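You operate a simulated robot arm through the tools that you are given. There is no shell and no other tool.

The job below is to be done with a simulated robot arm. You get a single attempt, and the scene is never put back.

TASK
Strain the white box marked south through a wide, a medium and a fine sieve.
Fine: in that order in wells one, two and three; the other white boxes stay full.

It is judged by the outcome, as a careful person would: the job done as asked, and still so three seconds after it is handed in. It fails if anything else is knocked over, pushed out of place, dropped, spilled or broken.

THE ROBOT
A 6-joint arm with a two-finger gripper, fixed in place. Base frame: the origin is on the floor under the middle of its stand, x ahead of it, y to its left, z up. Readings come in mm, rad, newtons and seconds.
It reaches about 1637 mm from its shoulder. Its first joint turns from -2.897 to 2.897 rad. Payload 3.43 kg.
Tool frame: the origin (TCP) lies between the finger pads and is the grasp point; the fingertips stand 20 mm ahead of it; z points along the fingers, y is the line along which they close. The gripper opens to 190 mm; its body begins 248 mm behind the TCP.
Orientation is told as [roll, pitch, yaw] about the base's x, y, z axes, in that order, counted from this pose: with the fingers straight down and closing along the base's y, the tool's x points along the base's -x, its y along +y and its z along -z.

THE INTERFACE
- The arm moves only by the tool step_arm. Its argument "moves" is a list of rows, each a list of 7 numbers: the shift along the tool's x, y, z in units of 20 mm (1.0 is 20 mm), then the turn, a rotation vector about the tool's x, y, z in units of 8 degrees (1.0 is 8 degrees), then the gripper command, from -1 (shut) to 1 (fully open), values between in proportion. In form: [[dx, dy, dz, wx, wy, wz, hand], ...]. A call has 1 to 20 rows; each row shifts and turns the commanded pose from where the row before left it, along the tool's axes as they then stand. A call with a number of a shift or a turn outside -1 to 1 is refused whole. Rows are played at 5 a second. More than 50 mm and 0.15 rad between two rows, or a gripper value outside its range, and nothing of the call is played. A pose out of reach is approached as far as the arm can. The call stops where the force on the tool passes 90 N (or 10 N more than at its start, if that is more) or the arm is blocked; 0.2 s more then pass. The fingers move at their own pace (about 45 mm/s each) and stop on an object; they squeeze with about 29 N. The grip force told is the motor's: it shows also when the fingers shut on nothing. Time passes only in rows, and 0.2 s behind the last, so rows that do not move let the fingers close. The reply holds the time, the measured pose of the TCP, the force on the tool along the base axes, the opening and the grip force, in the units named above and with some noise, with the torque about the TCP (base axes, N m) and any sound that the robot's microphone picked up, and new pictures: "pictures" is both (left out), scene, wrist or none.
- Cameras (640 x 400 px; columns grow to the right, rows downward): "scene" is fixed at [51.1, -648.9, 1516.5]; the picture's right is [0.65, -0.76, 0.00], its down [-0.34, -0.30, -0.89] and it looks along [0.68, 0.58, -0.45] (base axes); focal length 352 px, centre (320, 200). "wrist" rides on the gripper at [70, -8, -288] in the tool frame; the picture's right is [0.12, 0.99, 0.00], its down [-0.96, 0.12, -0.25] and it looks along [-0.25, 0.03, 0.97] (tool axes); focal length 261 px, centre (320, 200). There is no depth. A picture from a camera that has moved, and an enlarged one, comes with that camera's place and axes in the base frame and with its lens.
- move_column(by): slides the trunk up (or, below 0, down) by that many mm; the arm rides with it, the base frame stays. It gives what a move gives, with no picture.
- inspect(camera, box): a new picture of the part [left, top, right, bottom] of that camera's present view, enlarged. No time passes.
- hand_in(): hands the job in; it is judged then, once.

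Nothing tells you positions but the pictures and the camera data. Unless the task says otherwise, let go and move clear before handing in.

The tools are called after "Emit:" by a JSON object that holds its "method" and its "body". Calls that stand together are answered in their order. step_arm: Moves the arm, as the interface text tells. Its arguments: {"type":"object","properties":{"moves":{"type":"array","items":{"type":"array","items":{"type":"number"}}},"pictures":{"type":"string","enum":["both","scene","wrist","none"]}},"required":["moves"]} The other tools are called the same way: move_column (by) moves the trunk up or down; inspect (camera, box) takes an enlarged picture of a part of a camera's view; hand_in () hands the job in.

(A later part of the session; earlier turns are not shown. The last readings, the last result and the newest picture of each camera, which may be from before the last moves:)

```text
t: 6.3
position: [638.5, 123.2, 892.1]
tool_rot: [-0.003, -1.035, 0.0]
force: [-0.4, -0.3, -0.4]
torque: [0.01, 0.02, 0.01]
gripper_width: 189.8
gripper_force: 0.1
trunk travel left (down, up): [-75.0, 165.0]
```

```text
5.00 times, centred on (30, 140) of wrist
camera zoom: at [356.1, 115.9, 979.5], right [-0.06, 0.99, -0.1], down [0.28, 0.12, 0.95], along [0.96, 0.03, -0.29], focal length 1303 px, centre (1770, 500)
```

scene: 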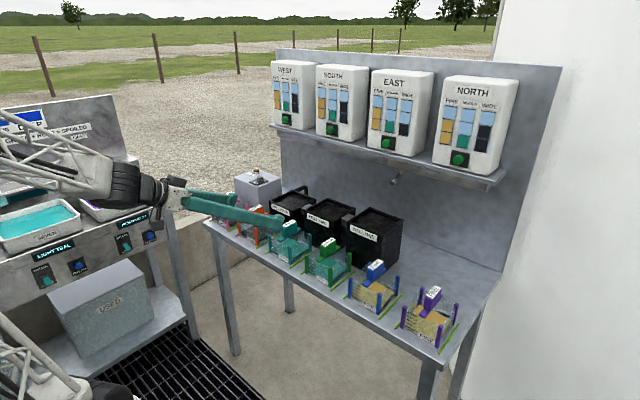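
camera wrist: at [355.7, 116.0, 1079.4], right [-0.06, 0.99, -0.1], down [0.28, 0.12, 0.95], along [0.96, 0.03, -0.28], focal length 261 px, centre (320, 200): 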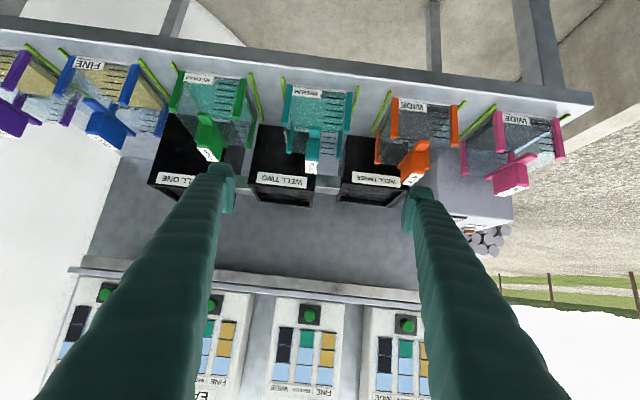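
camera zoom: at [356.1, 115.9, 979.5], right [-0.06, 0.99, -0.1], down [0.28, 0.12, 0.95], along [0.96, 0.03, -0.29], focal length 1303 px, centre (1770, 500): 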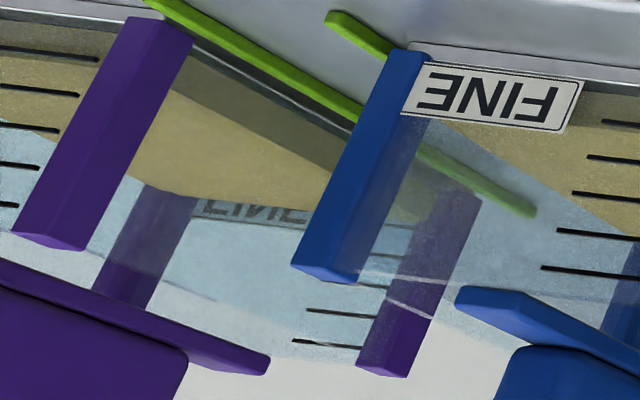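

The view is good: each fill shows a darker front face and a lit top surface. I'll zoom in tighter on each tick scale to read the levels.

Emit:
{"method": "inspect", "body": {"camera": "wrist", "box": [535, 170, 575, 200]}}

Emit:
{"method": "inspect", "body": {"camera": "wrist", "box": [430, 155, 470, 185]}}

Emit:
{"method": "inspect", "body": {"camera": "wrist", "box": [315, 142, 355, 172]}}

Emit:
{"method": "inspect", "body": {"camera": "wrist", "box": [195, 128, 245, 165]}}

Emit:
{"method": "inspect", "body": {"camera": "wrist", "box": [75, 112, 125, 150]}}

Emit:
{"method": "inspect", "body": {"camera": "scene", "box": [405, 295, 445, 345]}}

Emit:
{"method": "inspect", "body": {"camera": "scene", "box": [350, 270, 400, 316]}}

Emit:
{"method": "inspect", "body": {"camera": "scene", "box": [308, 255, 352, 290]}}

```text
13.33 times, centred on (555, 185) of wrist
camera zoom: at [356.1, 115.9, 979.5], right [-0.06, 0.99, -0.1], down [0.28, 0.12, 0.95], along [0.96, 0.03, -0.29], focal length 3475 px, centre (-2813, 400)
```

zoom: 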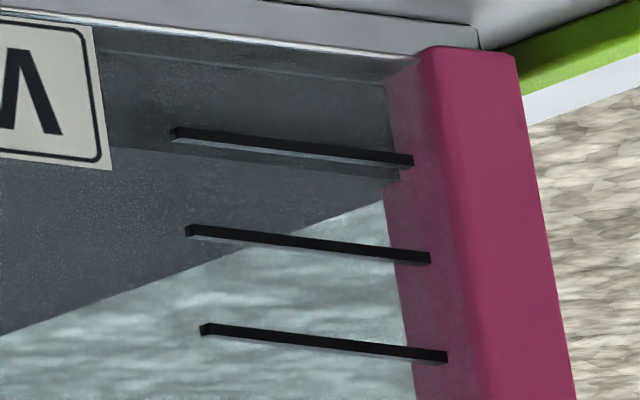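

```text
13.33 times, centred on (450, 170) of wrist
camera zoom: at [356.1, 115.9, 979.5], right [-0.06, 0.99, -0.1], down [0.28, 0.12, 0.95], along [0.96, 0.03, -0.29], focal length 3475 px, centre (-1413, 600)
```

zoom: 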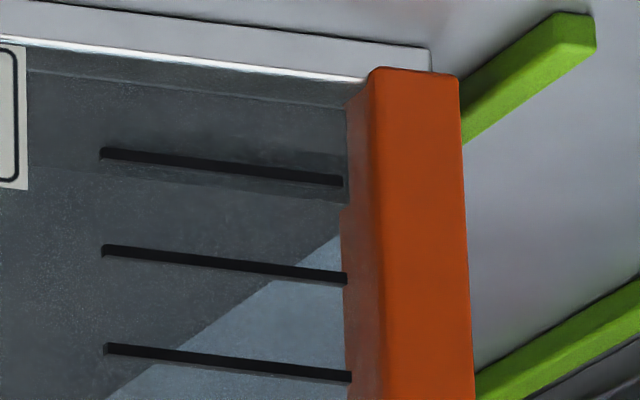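

```text
13.33 times, centred on (335, 157) of wrist
camera zoom: at [356.1, 115.9, 979.5], right [-0.06, 0.99, -0.1], down [0.28, 0.12, 0.95], along [0.96, 0.03, -0.29], focal length 3475 px, centre (120, 773)
```

zoom: 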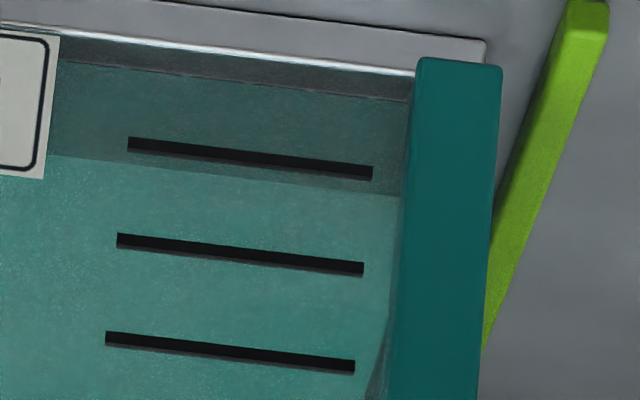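

```text
10.81 times, centred on (220, 146) of wrist
camera zoom: at [356.1, 115.9, 979.5], right [-0.06, 0.99, -0.1], down [0.28, 0.12, 0.95], along [0.96, 0.03, -0.29], focal length 2818 px, centre (1401, 778)
```

zoom: 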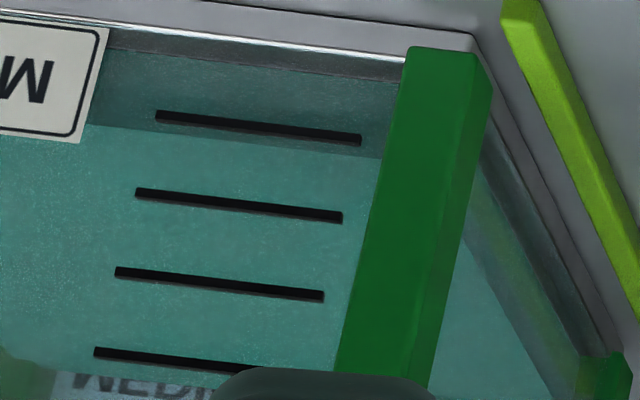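

```text
10.53 times, centred on (100, 131) of wrist
camera zoom: at [356.1, 115.9, 979.5], right [-0.06, 0.99, -0.1], down [0.28, 0.12, 0.95], along [0.96, 0.03, -0.29], focal length 2744 px, centre (2636, 926)
```

zoom: 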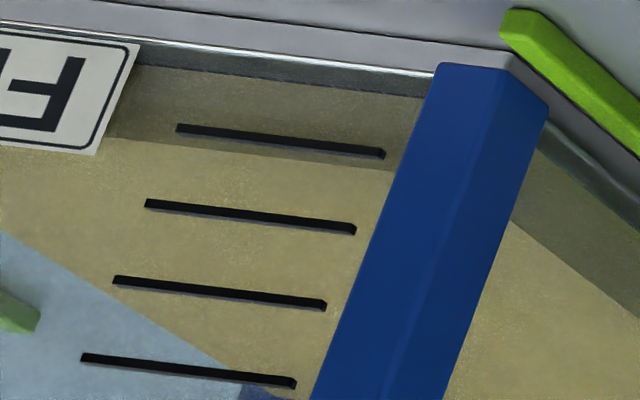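

```text
8.00 times, centred on (425, 320) of scene
camera zoom: at [51.1, -648.9, 1516.5], right [0.65, -0.76, 0.0], down [-0.34, -0.3, -0.89], along [0.68, 0.58, -0.45], focal length 2816 px, centre (-520, -760)
```

zoom: 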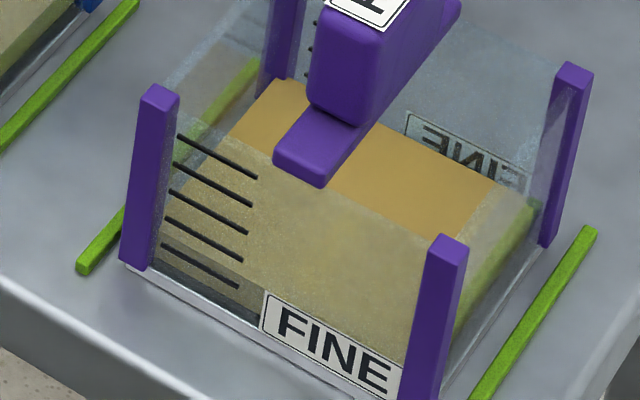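

```text
8.70 times, centred on (375, 293) of scene
camera zoom: at [51.1, -648.9, 1516.5], right [0.65, -0.76, 0.0], down [-0.34, -0.3, -0.89], along [0.68, 0.58, -0.45], focal length 3061 px, centre (-158, -609)
```

zoom: 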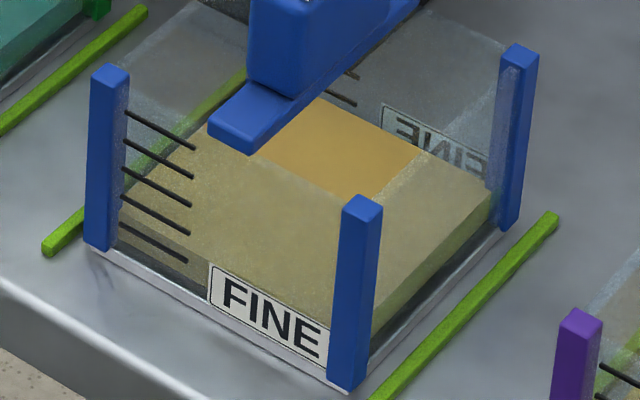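

```text
11.43 times, centred on (330, 272) of scene
camera zoom: at [51.1, -648.9, 1516.5], right [0.65, -0.76, 0.0], down [-0.34, -0.3, -0.89], along [0.68, 0.58, -0.45], focal length 4023 px, centre (206, -629)
```

zoom: 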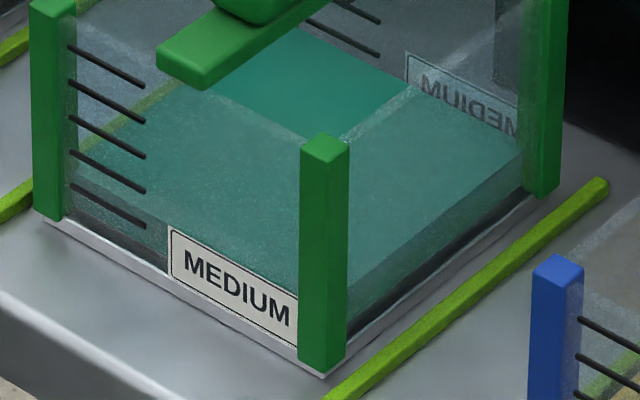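

All six sieves look to be filled to tick one of five, and SOUTH holds wide 2, medium 1 and fine 2, so any pair has room. I'll now raise the trunk again and back the tilt off, so I can look straight down at the wells and handles.

Emit:
{"method": "move_column", "body": {"by": 100}}

Emit:
{"method": "step_arm", "body": {"moves": [[-0.86, -0.45, -0.51, 0, 0.926, 0, 1], [-0.787, -0.45, -0.617, 0, 0.926, 0, 1]], "pictures": "none"}}

```text
t: 7.7
position: [638.1, 123.2, 991.3]
tool_rot: [-0.004, -1.033, 0.0]
force: [-0.5, 0.9, -0.2]
torque: [-0.01, 0.0, 0.03]
gripper_width: 189.9
gripper_force: 0.0
trunk travel left (down, up): [-175.0, 65.0]
```

```text
t: 8.5
position: [657.6, 82.4, 1053.8]
tool_rot: [-0.089, -0.839, 0.037]
force: [0.7, -0.4, 0.8]
torque: [0.01, 0.02, 0.02]
gripper_width: 190.0
gripper_force: 0.0
trunk travel left (down, up): [-175.0, 65.0]
stopped in row 2: the arm was blocked; the commanded pose is now the measured one
```

The arm stopped as "blocked", but with no contact force, so this was probably the folded elbow near its limit. I'll check the pictures before going on.

Emit:
{"method": "step_arm", "body": {"moves": [[0, 0, 0, 0, 0, 0, 1]], "pictures": "both"}}

```text
t: 8.9
position: [656.8, 81.2, 1053.8]
tool_rot: [-0.087, -0.84, 0.035]
force: [-0.1, 0.7, 0.0]
torque: [0.0, 0.0, 0.02]
gripper_width: 190.0
gripper_force: 0.0
trunk travel left (down, up): [-175.0, 65.0]
camera wrist: at [396.7, 88.8, 1194.0], right [-0.05, 0.99, -0.15], down [0.46, 0.15, 0.87], along [0.89, -0.03, -0.46], focal length 261 px, centre (320, 200)
```

scene: 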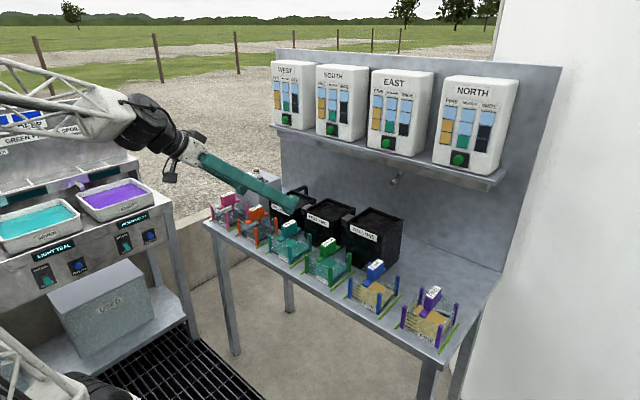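
wrist: 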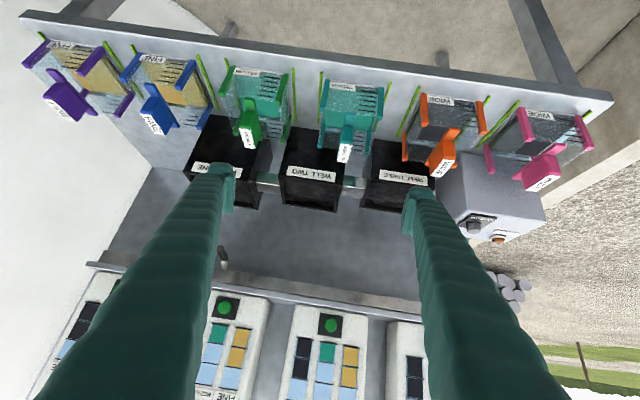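

Nothing is touching; the elbow was simply tightly folded. I'll take out the small roll and yaw, then raise and straighten the hand in gentler steps.

Emit:
{"method": "step_arm", "body": {"moves": [[-0.37, 0, -0.33, -0.44, 0, 0.17, 1], [-0.52, 0, -0.47, 0, 0.859, 0, 1], [-0.46, 0, -0.53, 0, 0.859, 0, 1], [-0.4, 0, -0.58, 0, 0.859, 0, 1], [-0.32, 0, -0.62, 0, 0.859, 0, 1], [-0.25, 0, -0.66, 0, 0.859, 0, 1], [-0.17, 0, -0.68, 0, 0.859, 0, 1], [-0.08, 0, -0.7, 0, 0.859, 0, 1]], "pictures": "none"}}

```text
t: 10.7
position: [657.1, 82.7, 1164.2]
tool_rot: [0.0, -0.003, 0.0]
force: [-0.7, -0.2, 0.6]
torque: [0.02, -0.24, 0.04]
gripper_width: 190.1
gripper_force: 0.0
trunk travel left (down, up): [-175.0, 65.0]
```

The hand is straight down again at (657, 83, 1164). Next I'll slide it forward above the wells, still well in front of the shelf, for a top-down look.

Emit:
{"method": "step_arm", "body": {"moves": [[-0.95, -0.16, 0, 0, 0, 0, 1], [-0.95, -0.16, 0, 0, 0, 0, 1], [-0.95, -0.16, 0, 0, 0, 0, 1], [-0.95, -0.16, 0, 0, 0, 0, 1], [-0.95, -0.16, 0, 0, 0, 0, 1], [-0.95, -0.16, 0, 0, 0, 0, 1], [-0.95, -0.16, 0, 0, 0, 0, 1], [-0.95, -0.16, 0, 0, 0, 0, 1]], "pictures": "both"}}

```text
t: 12.5
position: [808.5, 57.1, 1164.2]
tool_rot: [-0.003, -0.002, -0.001]
force: [-0.8, 0.2, 0.6]
torque: [0.0, -0.15, 0.0]
gripper_width: 190.1
gripper_force: 0.0
trunk travel left (down, up): [-175.0, 65.0]
camera wrist: at [738.2, 48.4, 1451.2], right [-0.12, 0.99, 0.0], down [0.96, 0.12, 0.25], along [0.25, 0.03, -0.97], focal length 261 px, centre (320, 200)
```

scene: 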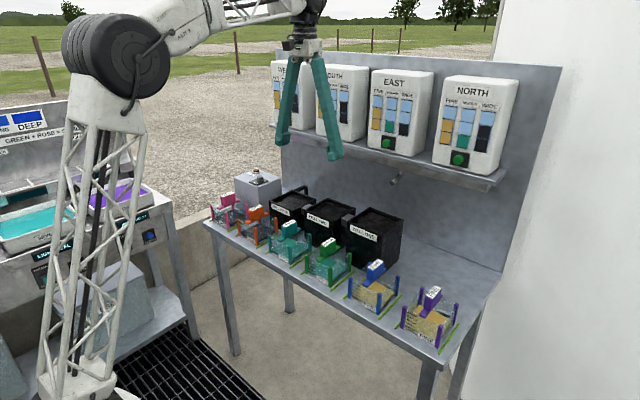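
wrist: 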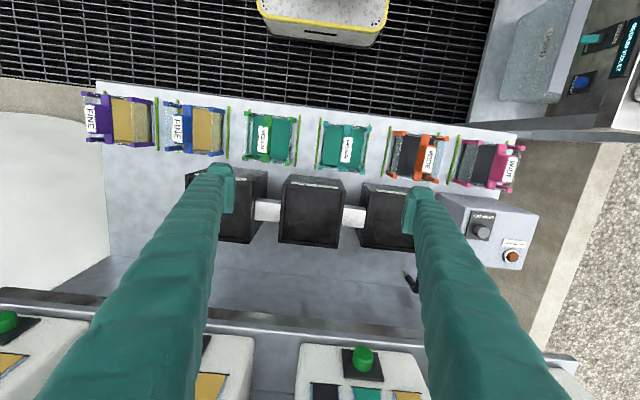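

This top-down view shows sieves, wells and shelf well. I'll enlarge the parts for measuring.

Emit:
{"method": "inspect", "body": {"camera": "wrist", "box": [230, 160, 430, 285]}}

Emit:
{"method": "inspect", "body": {"camera": "wrist", "box": [370, 110, 540, 216]}}

Emit:
{"method": "inspect", "body": {"camera": "wrist", "box": [230, 90, 390, 190]}}

Emit:
{"method": "inspect", "body": {"camera": "wrist", "box": [75, 75, 245, 181]}}

Emit:
{"method": "inspect", "body": {"camera": "wrist", "box": [280, 300, 440, 400]}}

```text
3.20 times, centred on (330, 222) of wrist
camera zoom: at [738.2, 48.4, 1451.2], right [-0.12, 0.99, 0.0], down [0.96, 0.12, 0.25], along [0.25, 0.03, -0.97], focal length 834 px, centre (288, 128)
```

zoom: 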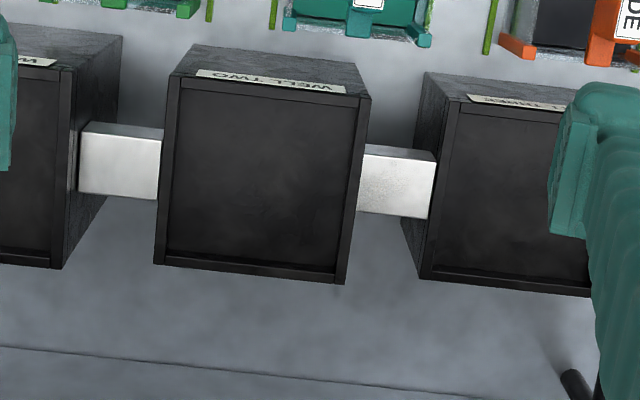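

```text
3.76 times, centred on (455, 163) of wrist
camera zoom: at [738.2, 48.4, 1451.2], right [-0.12, 0.99, 0.0], down [0.96, 0.12, 0.25], along [0.25, 0.03, -0.97], focal length 981 px, centre (-188, 339)
```

zoom: 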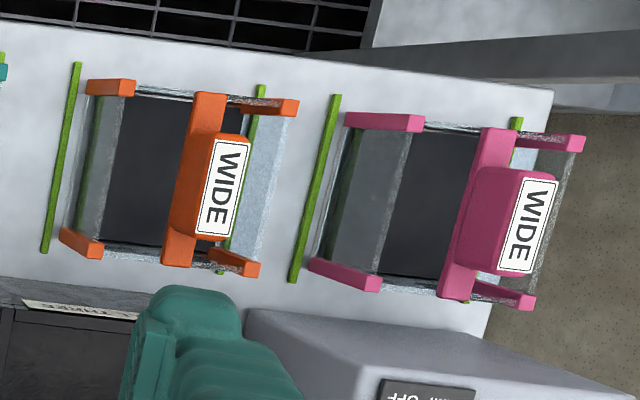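

```text
4.00 times, centred on (310, 140) of wrist
camera zoom: at [738.2, 48.4, 1451.2], right [-0.12, 0.99, 0.0], down [0.96, 0.12, 0.25], along [0.25, 0.03, -0.97], focal length 1043 px, centre (360, 440)
```

zoom: 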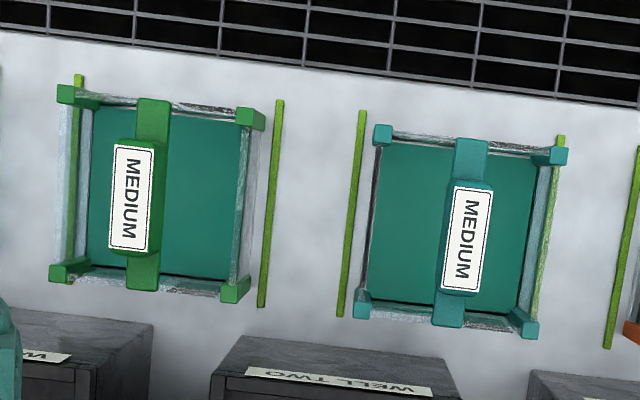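

```text
3.76 times, centred on (160, 128) of wrist
camera zoom: at [738.2, 48.4, 1451.2], right [-0.12, 0.99, 0.0], down [0.96, 0.12, 0.25], along [0.25, 0.03, -0.97], focal length 981 px, centre (922, 471)
```

zoom: 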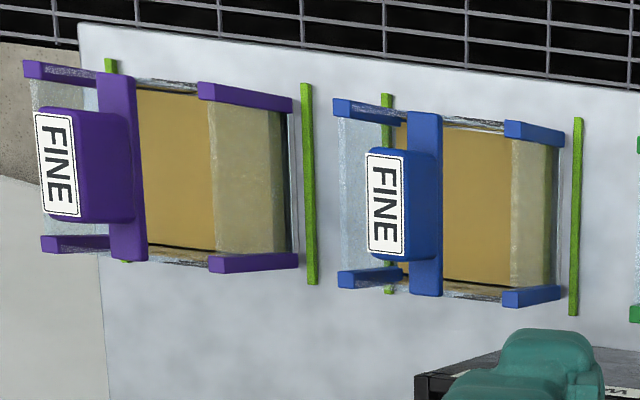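

```text
4.00 times, centred on (360, 350) of wrist
camera zoom: at [738.2, 48.4, 1451.2], right [-0.12, 0.99, 0.0], down [0.96, 0.12, 0.25], along [0.25, 0.03, -0.97], focal length 1043 px, centre (160, -400)
```

zoom: 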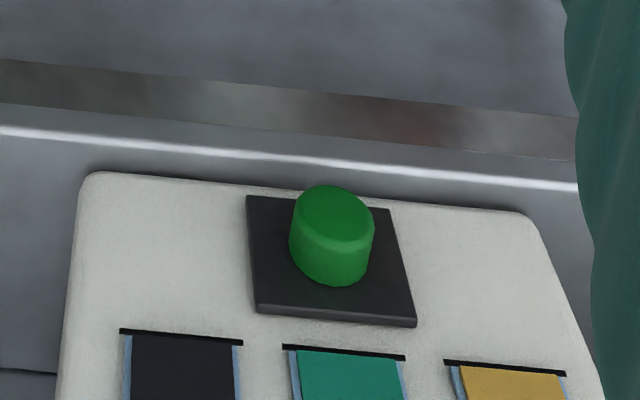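

The wells appear to have a shallow recess at the top. I need tighter zooms to measure the rim corners, the recess depth and the sieve base size.

Emit:
{"method": "inspect", "body": {"camera": "wrist", "box": [270, 170, 360, 255]}}

Emit:
{"method": "inspect", "body": {"camera": "wrist", "box": [350, 175, 420, 260]}}

Emit:
{"method": "inspect", "body": {"camera": "scene", "box": [300, 190, 365, 235]}}

Emit:
{"method": "inspect", "body": {"camera": "scene", "box": [340, 200, 410, 245]}}

Emit:
{"method": "inspect", "body": {"camera": "scene", "box": [265, 180, 325, 225]}}

```text
4.71 times, centred on (315, 212) of wrist
camera zoom: at [738.2, 48.4, 1451.2], right [-0.12, 0.99, 0.0], down [0.96, 0.12, 0.25], along [0.25, 0.03, -0.97], focal length 1227 px, centre (344, 141)
```

zoom: 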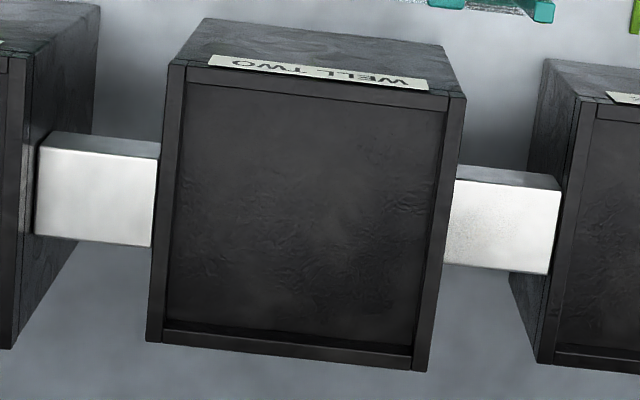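

```text
4.71 times, centred on (385, 218) of wrist
camera zoom: at [738.2, 48.4, 1451.2], right [-0.12, 0.99, 0.0], down [0.96, 0.12, 0.25], along [0.25, 0.03, -0.97], focal length 1227 px, centre (14, 118)
```

zoom: 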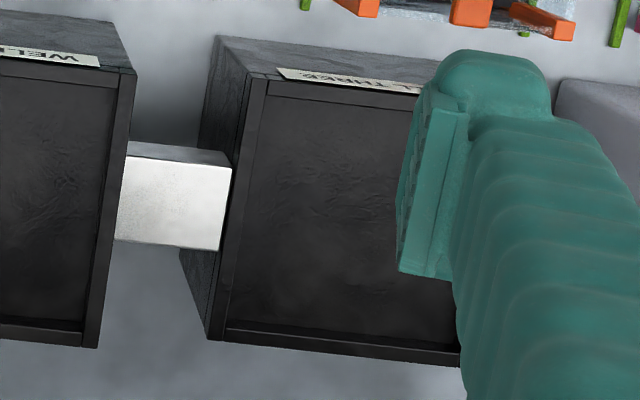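

```text
8.89 times, centred on (332, 212) of scene
camera zoom: at [51.1, -648.9, 1516.5], right [0.65, -0.76, 0.0], down [-0.34, -0.3, -0.89], along [0.68, 0.58, -0.45], focal length 3129 px, centre (209, 89)
```

zoom: 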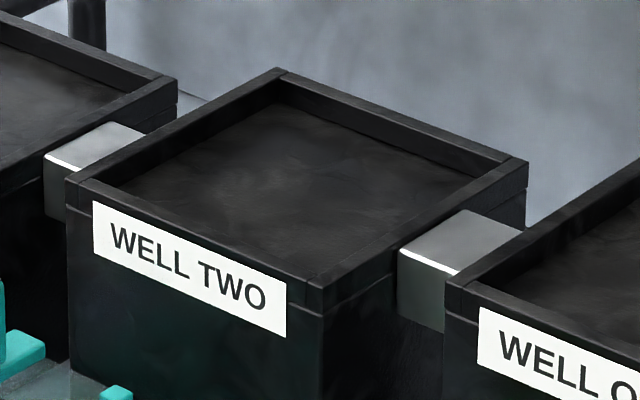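

```text
8.89 times, centred on (375, 222) of scene
camera zoom: at [51.1, -648.9, 1516.5], right [0.65, -0.76, 0.0], down [-0.34, -0.3, -0.89], along [0.68, 0.58, -0.45], focal length 3129 px, centre (-169, 0)
```

zoom: 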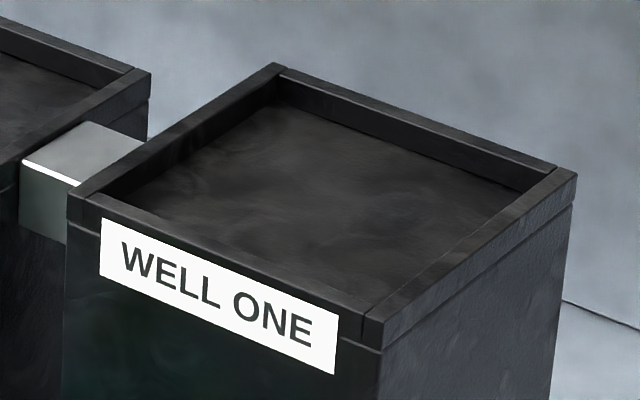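

```text
8.89 times, centred on (295, 202) of scene
camera zoom: at [51.1, -648.9, 1516.5], right [0.65, -0.76, 0.0], down [-0.34, -0.3, -0.89], along [0.68, 0.58, -0.45], focal length 3129 px, centre (542, 178)
```

zoom: 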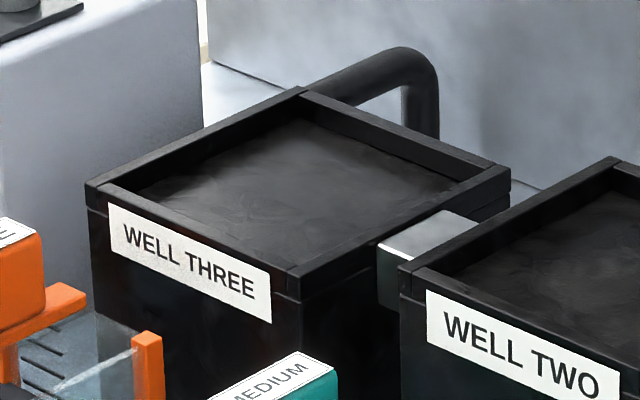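

I now have a consistent layout. Sieve handles sit at x≈766 with y≈460, 284, 107, -69, -244, -420, tops near z≈895, and the table is at about 780. Well centres are at x≈914 with y≈-137, 51 and 237, each with a recess about 18 mm deep. I'll tilt the hand 16°, leaning back from the shelf, and go above the orange WIDE sieve with the fingers part closed.

Emit:
{"method": "step_arm", "body": {"moves": [[0, 0, 0, 0, -0.667, 0, 0.4], [0, 0, 0, 0, -0.667, 0, 0.2], [0, 0, 0, 0, -0.666, 0, 0], [0.301, 0.945, 0.408, 0, 0, 0, -0.158], [0.301, 0.945, 0.408, 0, 0, 0, -0.158], [0.301, 0.945, 0.408, 0, 0, 0, -0.158], [0.301, 0.945, 0.408, 0, 0, 0, -0.158], [0.301, 0.945, 0.408, 0, 0, 0, -0.158], [0.301, 0.945, 0.408, 0, 0, 0, -0.158], [0.301, 0.945, 0.408, 0, 0, 0, -0.158], [0.301, 0.945, 0.408, 0, 0, 0, -0.158], [0.301, 0.945, 0.408, 0, 0, 0, -0.158], [0.301, 0.945, 0.408, 0, 0, 0, -0.158], [0.301, 0.945, 0.408, 0, 0, 0, -0.158], [0.301, 0.945, 0.408, 0, 0, 0, -0.158]], "pictures": "both"}}

```text
t: 15.7
position: [767.0, 284.9, 1047.8]
tool_rot: [-0.001, -0.282, 0.0]
force: [0.5, -0.8, -0.5]
torque: [0.04, 0.01, 0.04]
gripper_width: 80.0
gripper_force: 0.0
trunk travel left (down, up): [-175.0, 65.0]
camera wrist: at [620.5, 275.6, 1304.7], right [-0.11, 0.99, -0.03], down [0.86, 0.12, 0.5], along [0.5, 0.03, -0.86], focal length 261 px, centre (320, 200)
```

scene: 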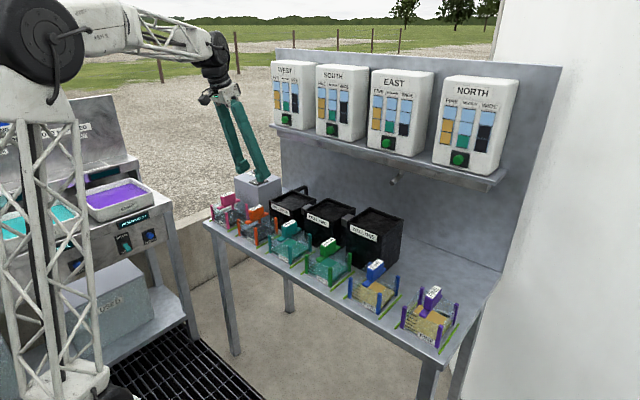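
wrist: 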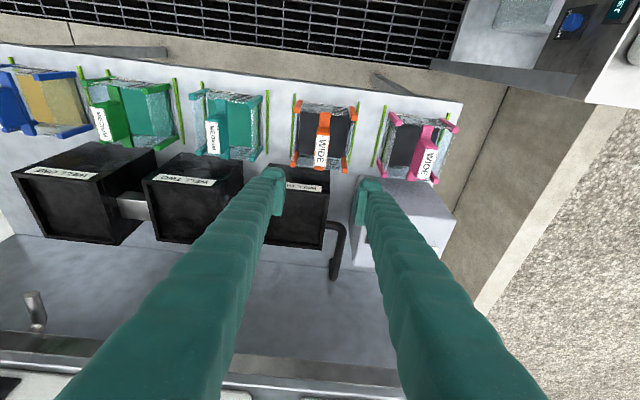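

The hand is at (767, 285, 1048), right over the orange handle. I'll check the alignment in detail.

Emit:
{"method": "inspect", "body": {"camera": "wrist", "box": [270, 85, 380, 185]}}

Emit:
{"method": "inspect", "body": {"camera": "wrist", "box": [230, 150, 400, 250]}}

Emit:
{"method": "inspect", "body": {"camera": "wrist", "box": [0, 120, 260, 280]}}

```text
4.00 times, centred on (325, 135) of wrist
camera zoom: at [620.5, 275.6, 1304.7], right [-0.11, 0.99, -0.03], down [0.86, 0.12, 0.5], along [0.5, 0.03, -0.86], focal length 1043 px, centre (300, 460)
```

zoom: 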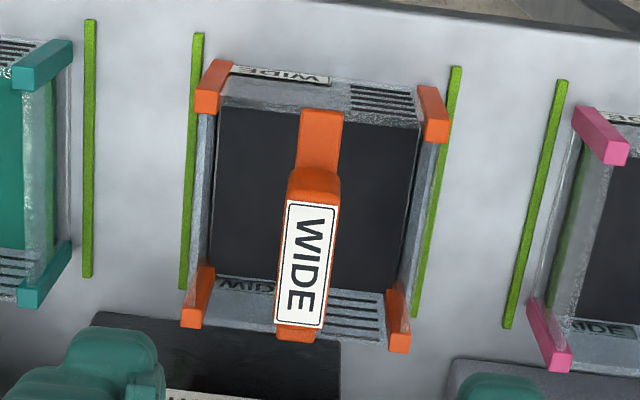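

```text
3.76 times, centred on (315, 200) of wrist
camera zoom: at [620.5, 275.6, 1304.7], right [-0.11, 0.99, -0.03], down [0.86, 0.12, 0.5], along [0.5, 0.03, -0.86], focal length 981 px, centre (339, 200)
```

zoom: 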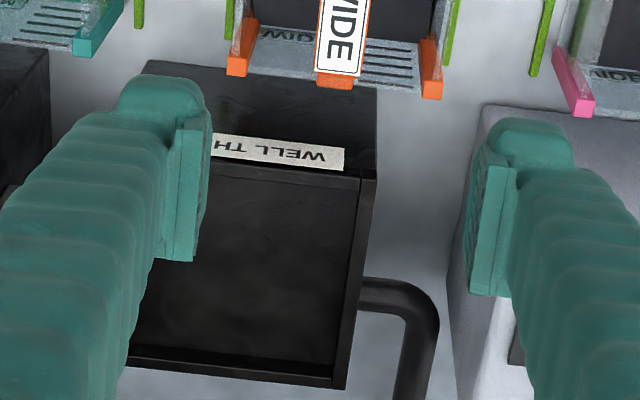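

```text
2.46 times, centred on (130, 200) of wrist
camera zoom: at [620.5, 275.6, 1304.7], right [-0.11, 0.99, -0.03], down [0.86, 0.12, 0.5], along [0.5, 0.03, -0.86], focal length 642 px, centre (788, 200)
```

zoom: 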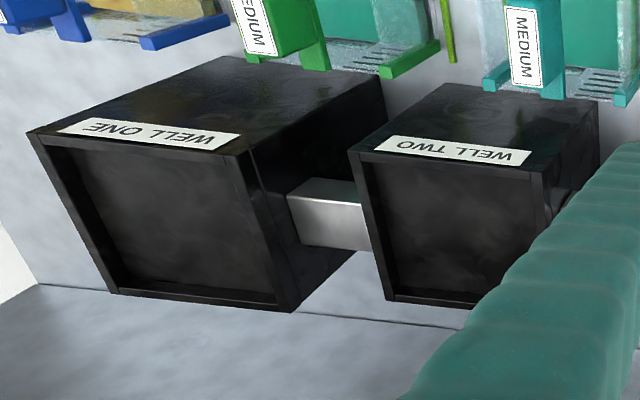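

Combining the views puts the handle block's centre at about (766, 281), with its top at z≈903 and about 40 mm tall. I'll go down to just above the handle and look again before straddling it.

Emit:
{"method": "step_arm", "body": {"moves": [[0.241, -0.0286, 0.806, 0, 0, 0, -0.158], [0.241, -0.0286, 0.806, 0, 0, 0, -0.158], [0.241, -0.0286, 0.806, 0, 0, 0, -0.158], [0.241, -0.0286, 0.806, 0, 0, 0, -0.158], [0.241, -0.0286, 0.806, 0, 0, 0, -0.158], [0.241, -0.0286, 0.806, 0, 0, 0, -0.158], [0.241, -0.0286, 0.806, 0, 0, 0, -0.158]], "pictures": "both"}}

Emit:
{"method": "inspect", "body": {"camera": "wrist", "box": [230, 120, 420, 240]}}

Emit:
{"method": "inspect", "body": {"camera": "scene", "box": [200, 150, 320, 250]}}

```text
t: 17.3
position: [767.8, 278.9, 930.0]
tool_rot: [-0.002, -0.282, 0.0]
force: [-0.4, 0.1, 0.4]
torque: [0.01, -0.02, -0.04]
gripper_width: 80.1
gripper_force: 0.1
trunk travel left (down, up): [-175.0, 65.0]
camera wrist: at [619.1, 270.4, 1187.3], right [-0.11, 0.99, -0.03], down [0.86, 0.12, 0.5], along [0.5, 0.03, -0.86], focal length 261 px, centre (320, 200)
```

scene: 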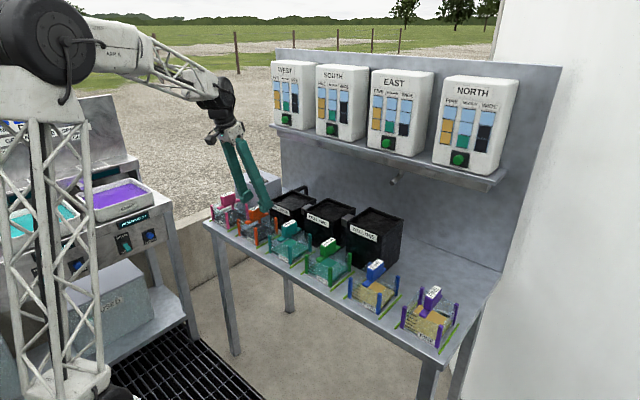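
wrist: 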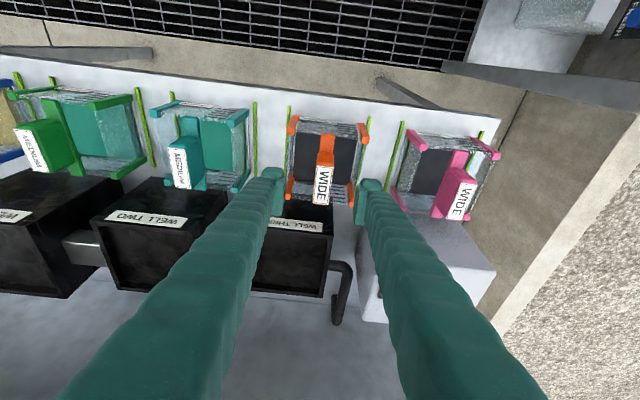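

```text
3.33 times, centred on (325, 180) of wrist
camera zoom: at [619.1, 270.4, 1187.3], right [-0.11, 0.99, -0.03], down [0.86, 0.12, 0.5], along [0.5, 0.03, -0.86], focal length 869 px, centre (303, 267)
```

zoom: 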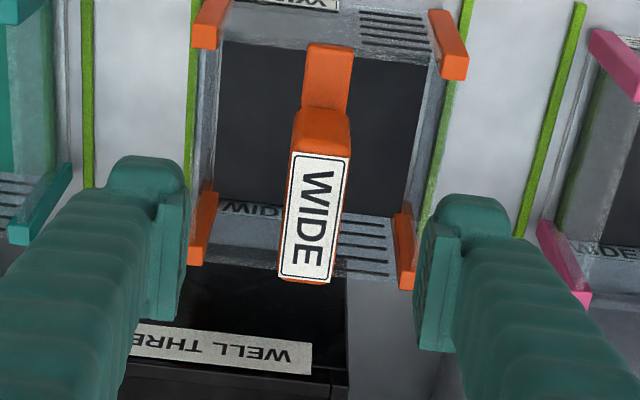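

```text
4.00 times, centred on (260, 200) of scene
camera zoom: at [51.1, -648.9, 1516.5], right [0.65, -0.76, 0.0], down [-0.34, -0.3, -0.89], along [0.68, 0.58, -0.45], focal length 1408 px, centre (560, 200)
```

zoom: 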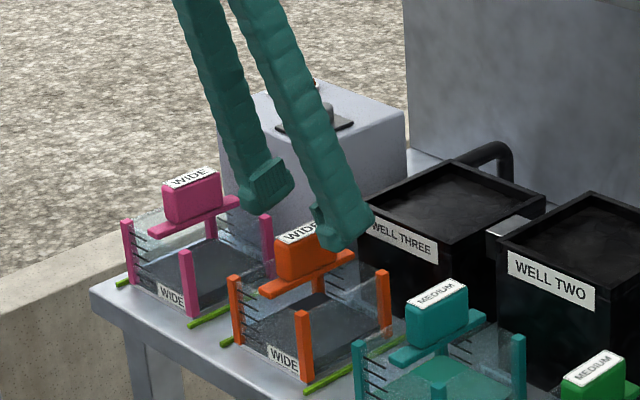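

The block measures (765, 281.6, 903) from this closer view, matching the earlier estimate. I'll lower the fingers around it, still open.

Emit:
{"method": "step_arm", "body": {"moves": [[0.182, 0.0325, 0.546, 0, 0, 0, -0.158], [0.182, 0.0325, 0.546, 0, 0, 0, -0.158], [0.182, 0.0325, 0.546, 0, 0, 0, -0.158], [0.182, 0.0325, 0.546, 0, 0, 0, -0.158], [0, 0, 0, 0, 0, 0, -0.158]], "pictures": "both"}}

Emit:
{"method": "inspect", "body": {"camera": "wrist", "box": [240, 130, 400, 230]}}

Emit:
{"method": "inspect", "body": {"camera": "scene", "box": [210, 170, 310, 250]}}

```text
t: 18.5
position: [764.9, 281.2, 883.9]
tool_rot: [-0.002, -0.28, -0.001]
force: [-0.3, -0.1, 0.4]
torque: [0.0, 0.0, -0.03]
gripper_width: 79.8
gripper_force: 0.0
trunk travel left (down, up): [-175.0, 65.0]
camera wrist: at [618.4, 272.2, 1141.1], right [-0.11, 0.99, -0.03], down [0.86, 0.12, 0.5], along [0.5, 0.03, -0.86], focal length 261 px, centre (320, 200)
```

scene: 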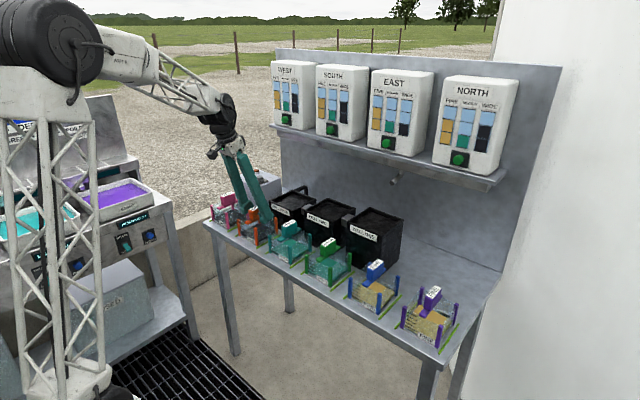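
wrist: 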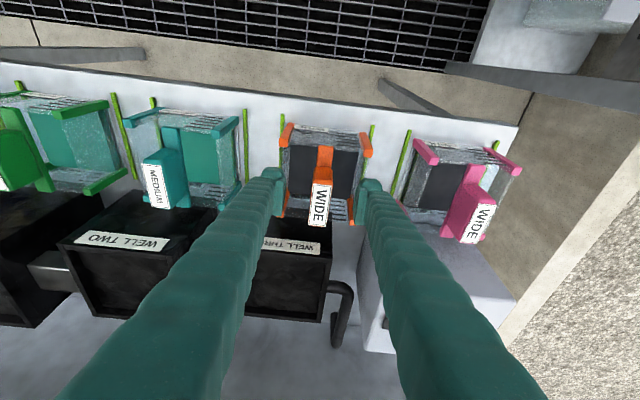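

```text
4.00 times, centred on (320, 180) of wrist
camera zoom: at [618.4, 272.2, 1141.1], right [-0.11, 0.99, -0.03], down [0.86, 0.12, 0.5], along [0.5, 0.03, -0.86], focal length 1043 px, centre (320, 280)
```

zoom: 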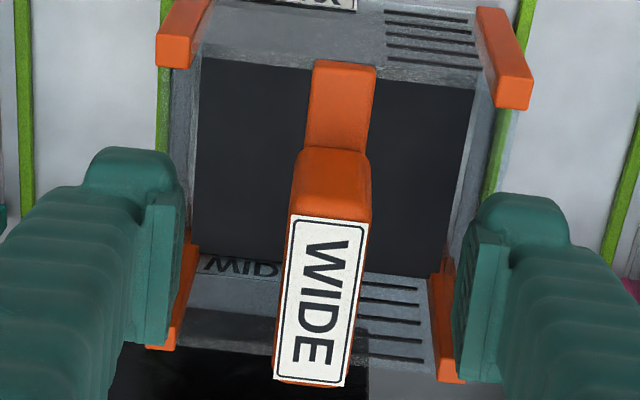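

```text
5.00 times, centred on (260, 210) of scene
camera zoom: at [51.1, -648.9, 1516.5], right [0.65, -0.76, 0.0], down [-0.34, -0.3, -0.89], along [0.68, 0.58, -0.45], focal length 1760 px, centre (620, 150)
```

zoom: 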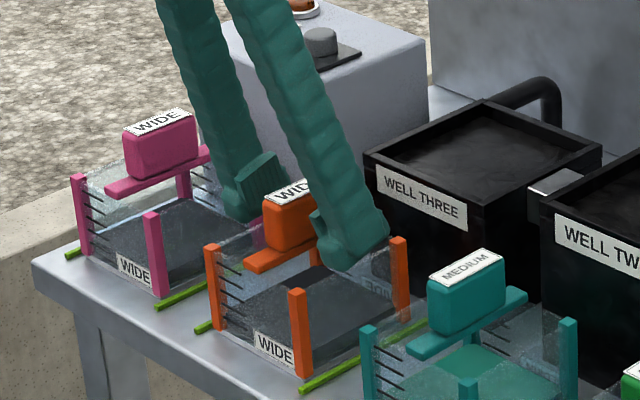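

The fingers straddle the orange handle evenly, with the block centre within 1 mm of the grasp point. Now I'll close on it.

Emit:
{"method": "step_arm", "body": {"moves": [[0, 0, 0, 0, 0, 0, -0.5], [0, 0, 0, 0, 0, 0, -0.7], [0, 0, 0, 0, 0, 0, -0.9], [0, 0, 0, 0, 0, 0, -1], [0, 0, 0, 0, 0, 0, -1], [0, 0, 0, 0, 0, 0, -1], [0, 0, 0, 0, 0, 0, -1]], "pictures": "both"}}

Emit:
{"method": "inspect", "body": {"camera": "scene", "box": [210, 170, 310, 250]}}

```text
t: 20.1
position: [764.6, 280.9, 885.6]
tool_rot: [-0.003, -0.28, -0.001]
force: [0.6, -0.7, 0.2]
torque: [0.0, -0.01, 0.0]
gripper_width: 21.0
gripper_force: 28.8
trunk travel left (down, up): [-175.0, 65.0]
camera wrist: at [618.5, 272.2, 1141.2], right [-0.11, 0.99, -0.03], down [0.86, 0.12, 0.5], along [0.5, 0.03, -0.86], focal length 261 px, centre (320, 200)
```

scene: 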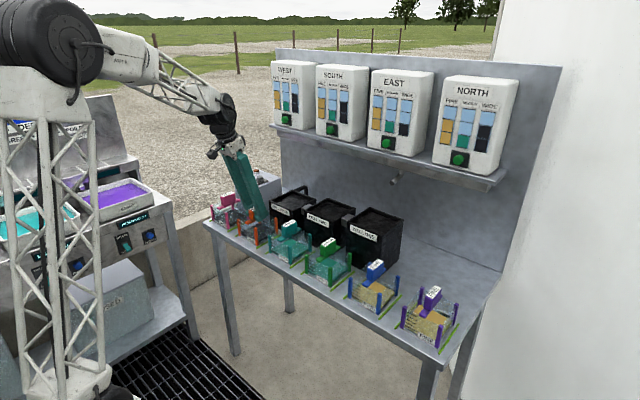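
wrist: 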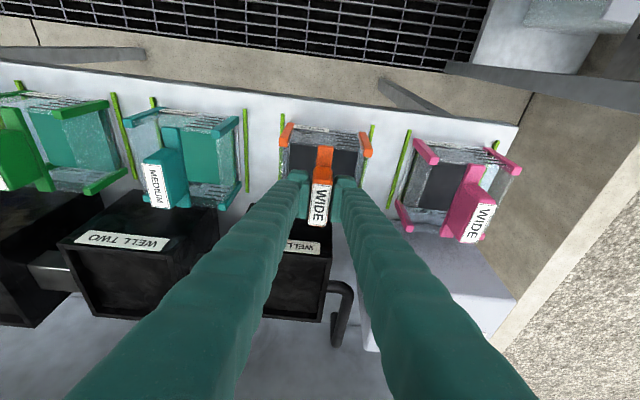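

```text
5.00 times, centred on (260, 210) of scene
camera zoom: at [51.1, -648.9, 1516.5], right [0.65, -0.76, 0.0], down [-0.34, -0.3, -0.89], along [0.68, 0.58, -0.45], focal length 1760 px, centre (620, 150)
```

zoom: 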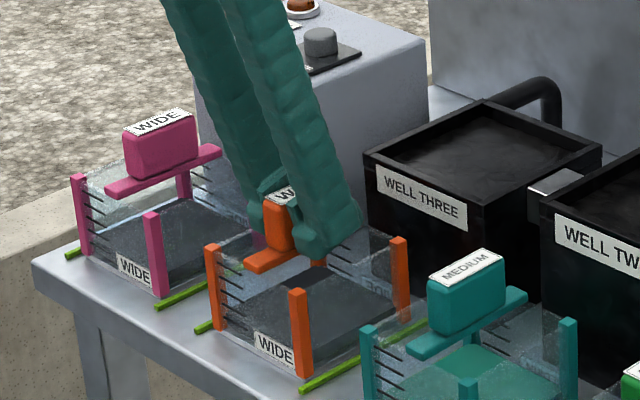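

I have a grip at 21 mm width and 28.8 N. I'll lift slowly by 30 mm first to check that it holds and stays level.

Emit:
{"method": "step_arm", "body": {"moves": [[-0.07, 0, -0.24, 0, 0, 0, -1], [-0.07, 0, -0.24, 0, 0, 0, -1], [-0.07, 0, -0.24, 0, 0, 0, -1], [-0.07, 0, -0.24, 0, 0, 0, -1], [-0.07, 0, -0.24, 0, 0, 0, -1], [-0.07, 0, -0.24, 0, 0, 0, -1], [0, 0, 0, 0, 0, 0, -1]], "pictures": "scene"}}

Emit:
{"method": "inspect", "body": {"camera": "scene", "box": [210, 160, 310, 250]}}

Emit:
{"method": "inspect", "body": {"camera": "wrist", "box": [240, 110, 400, 230]}}

```text
t: 21.7
position: [764.2, 281.5, 914.5]
tool_rot: [-0.001, -0.281, 0.001]
force: [-0.3, 0.7, -1.9]
torque: [-0.01, -0.02, 0.01]
gripper_width: 20.8
gripper_force: 29.0
trunk travel left (down, up): [-175.0, 65.0]
```

scene: 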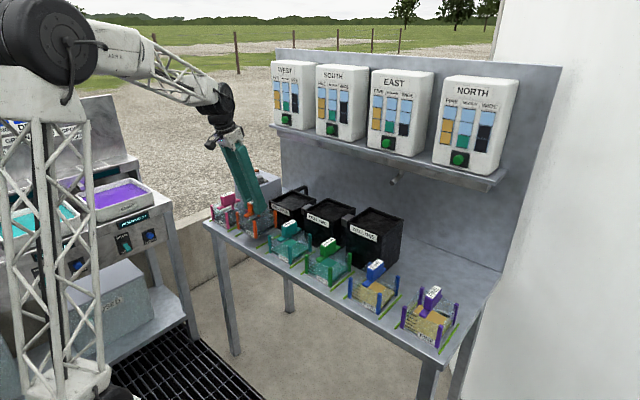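

```text
4.44 times, centred on (260, 205) of scene
camera zoom: at [51.1, -648.9, 1516.5], right [0.65, -0.76, 0.0], down [-0.34, -0.3, -0.89], along [0.68, 0.58, -0.45], focal length 1564 px, centre (587, 178)
```

zoom: 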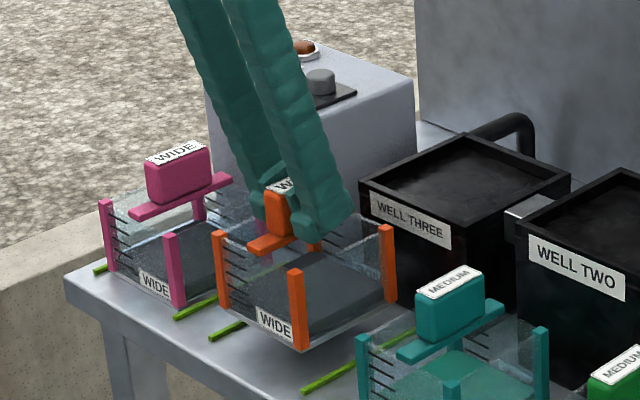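

```text
3.33 times, centred on (320, 170) of wrist
camera zoom: at [617.3, 273.0, 1171.3], right [-0.11, 0.99, -0.03], down [0.86, 0.12, 0.5], along [0.5, 0.03, -0.86], focal length 869 px, centre (320, 300)
```

zoom: 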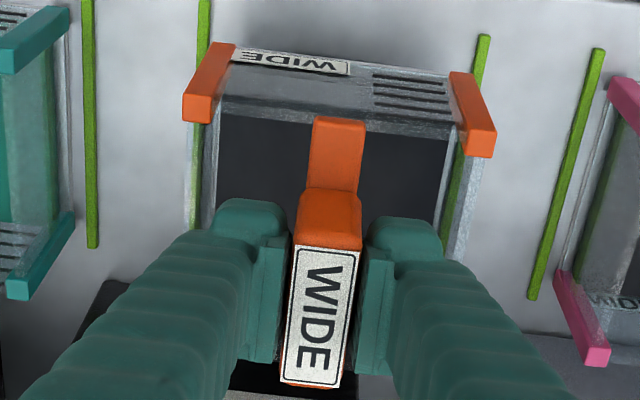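

It holds securely, level, and weighs only about 2 N. I'll lift it to 1110 so its base clears everything by 100 mm or more, then carry it sideways in front of the wells.

Emit:
{"method": "step_arm", "body": {"moves": [[-0.139, 0, -0.48, 0, 0, 0, -1], [-0.227, 0, -0.783, 0, 0, 0, -1], [-0.227, 0, -0.783, 0, 0, 0, -1], [-0.227, 0, -0.783, 0, 0, 0, -1], [-0.227, 0, -0.783, 0, 0, 0, -1], [-0.227, 0, -0.783, 0, 0, 0, -1], [-0.227, 0, -0.783, 0, 0, 0, -1], [-0.227, 0, -0.783, 0, 0, 0, -1], [-0.227, 0, -0.783, 0, 0, 0, -1], [-0.227, 0, -0.783, 0, 0, 0, -1], [-0.227, 0, -0.783, 0, 0, 0, -1], [-0.227, 0, -0.783, 0, 0, 0, -1], [-0.139, 0, -0.48, 0, 0, 0, -1], [0, -0.3, 0, 0, 0, 0, -1], [0, -0.6, 0, 0, 0, 0, -1], [0, -0.9, 0, 0, 0, 0, -1], [0, -0.9, 0, 0, 0, 0, -1], [0, -0.9, 0, 0, 0, 0, -1], [0, -0.9, 0, 0, 0, 0, -1], [0, -0.9, 0, 0, 0, 0, -1]], "pictures": "none"}}

Emit:
{"method": "step_arm", "body": {"moves": [[0, -0.9, 0, 0, 0, 0, -1], [0, -0.95, 0, 0, 0, 0, -1], [0, -0.95, 0, 0, 0, 0, -1], [0, -0.95, 0, 0, 0, 0, -1], [0, -0.95, 0, 0, 0, 0, -1], [0, -0.95, 0, 0, 0, 0, -1], [0, -0.95, 0, 0, 0, 0, -1], [0, -0.95, 0, 0, 0, 0, -1], [0, -0.95, 0, 0, 0, 0, -1], [0, -0.95, 0, 0, 0, 0, -1], [0, -0.95, 0, 0, 0, 0, -1], [0, -0.95, 0, 0, 0, 0, -1], [0, -0.95, 0, 0, 0, 0, -1], [0, -0.95, 0, 0, 0, 0, -1], [0, -0.95, 0, 0, 0, 0, -1], [0, -0.9, 0, 0, 0, 0, -1], [0, -0.6, 0, 0, 0, 0, -1], [0, -0.3, 0, 0, 0, 0, -1], [0, 0, 0, 0, 0, 0, -1]], "pictures": "both"}}

```text
t: 25.9
position: [764.5, 172.6, 1113.5]
tool_rot: [-0.001, -0.279, -0.001]
force: [0.3, 0.3, -1.0]
torque: [-0.03, -0.01, -0.02]
gripper_width: 20.9
gripper_force: 28.7
trunk travel left (down, up): [-175.0, 65.0]
```

```text
t: 29.9
position: [764.8, -146.3, 1112.8]
tool_rot: [-0.001, -0.28, 0.001]
force: [0.0, 0.2, -1.3]
torque: [-0.02, -0.01, -0.01]
gripper_width: 20.9
gripper_force: 29.2
trunk travel left (down, up): [-175.0, 65.0]
camera wrist: at [617.4, -154.4, 1370.5], right [-0.11, 0.99, -0.03], down [0.86, 0.12, 0.5], along [0.5, 0.03, -0.86], focal length 261 px, centre (320, 200)
```

scene: 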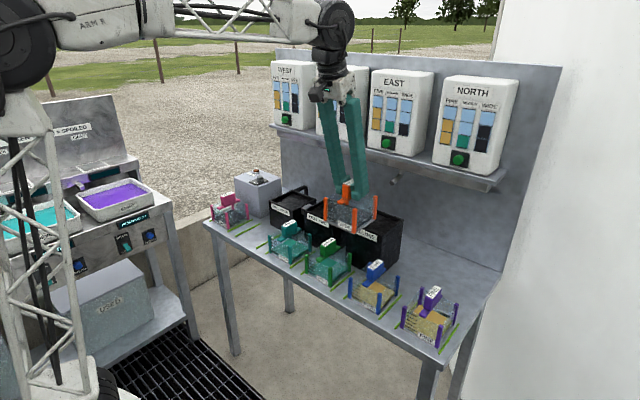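
wrist: 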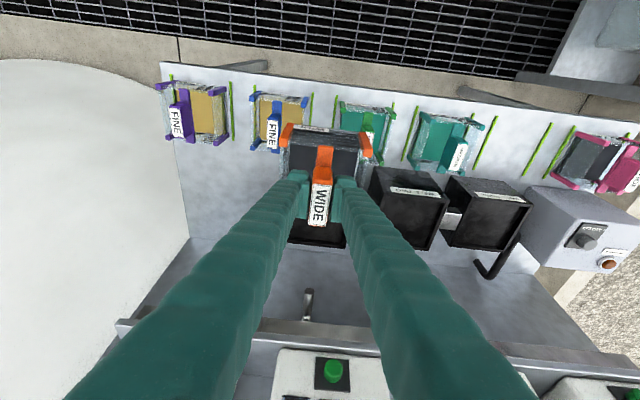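

The sieve is level in the hand at (765, -146, 1113). Before moving forward, I'll enlarge well one and the spout.

Emit:
{"method": "inspect", "body": {"camera": "wrist", "box": [260, 110, 400, 260]}}

Emit:
{"method": "inspect", "body": {"camera": "wrist", "box": [240, 220, 400, 340]}}

Emit:
{"method": "inspect", "body": {"camera": "scene", "box": [300, 150, 430, 270]}}

```text
2.67 times, centred on (330, 185) of wrist
camera zoom: at [617.4, -154.4, 1370.5], right [-0.11, 0.99, -0.03], down [0.86, 0.12, 0.5], along [0.5, 0.03, -0.86], focal length 695 px, centre (293, 240)
```

zoom: 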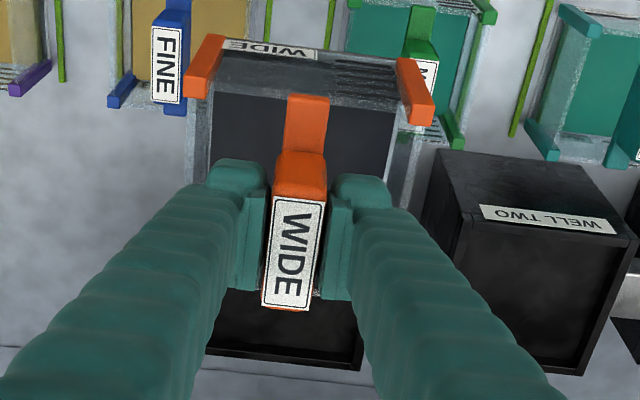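

```text
3.33 times, centred on (320, 280) of wrist
camera zoom: at [617.4, -154.4, 1370.5], right [-0.11, 0.99, -0.03], down [0.86, 0.12, 0.5], along [0.5, 0.03, -0.86], focal length 869 px, centre (320, -67)
```

zoom: 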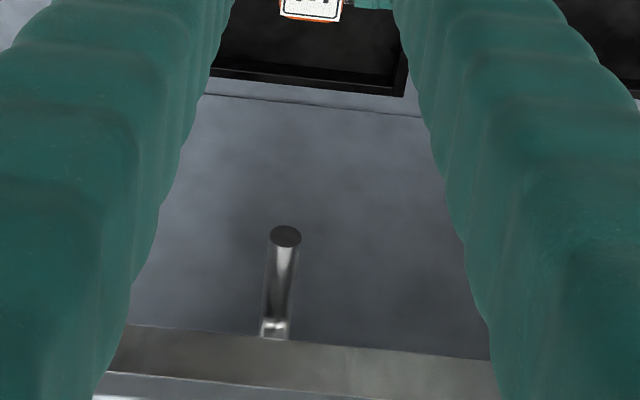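

```text
3.33 times, centred on (365, 210) of scene
camera zoom: at [51.1, -648.9, 1516.5], right [0.65, -0.76, 0.0], down [-0.34, -0.3, -0.89], along [0.68, 0.58, -0.45], focal length 1173 px, centre (170, 167)
```

zoom: 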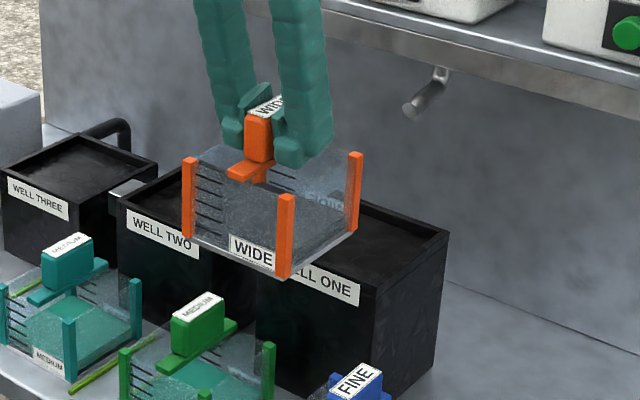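

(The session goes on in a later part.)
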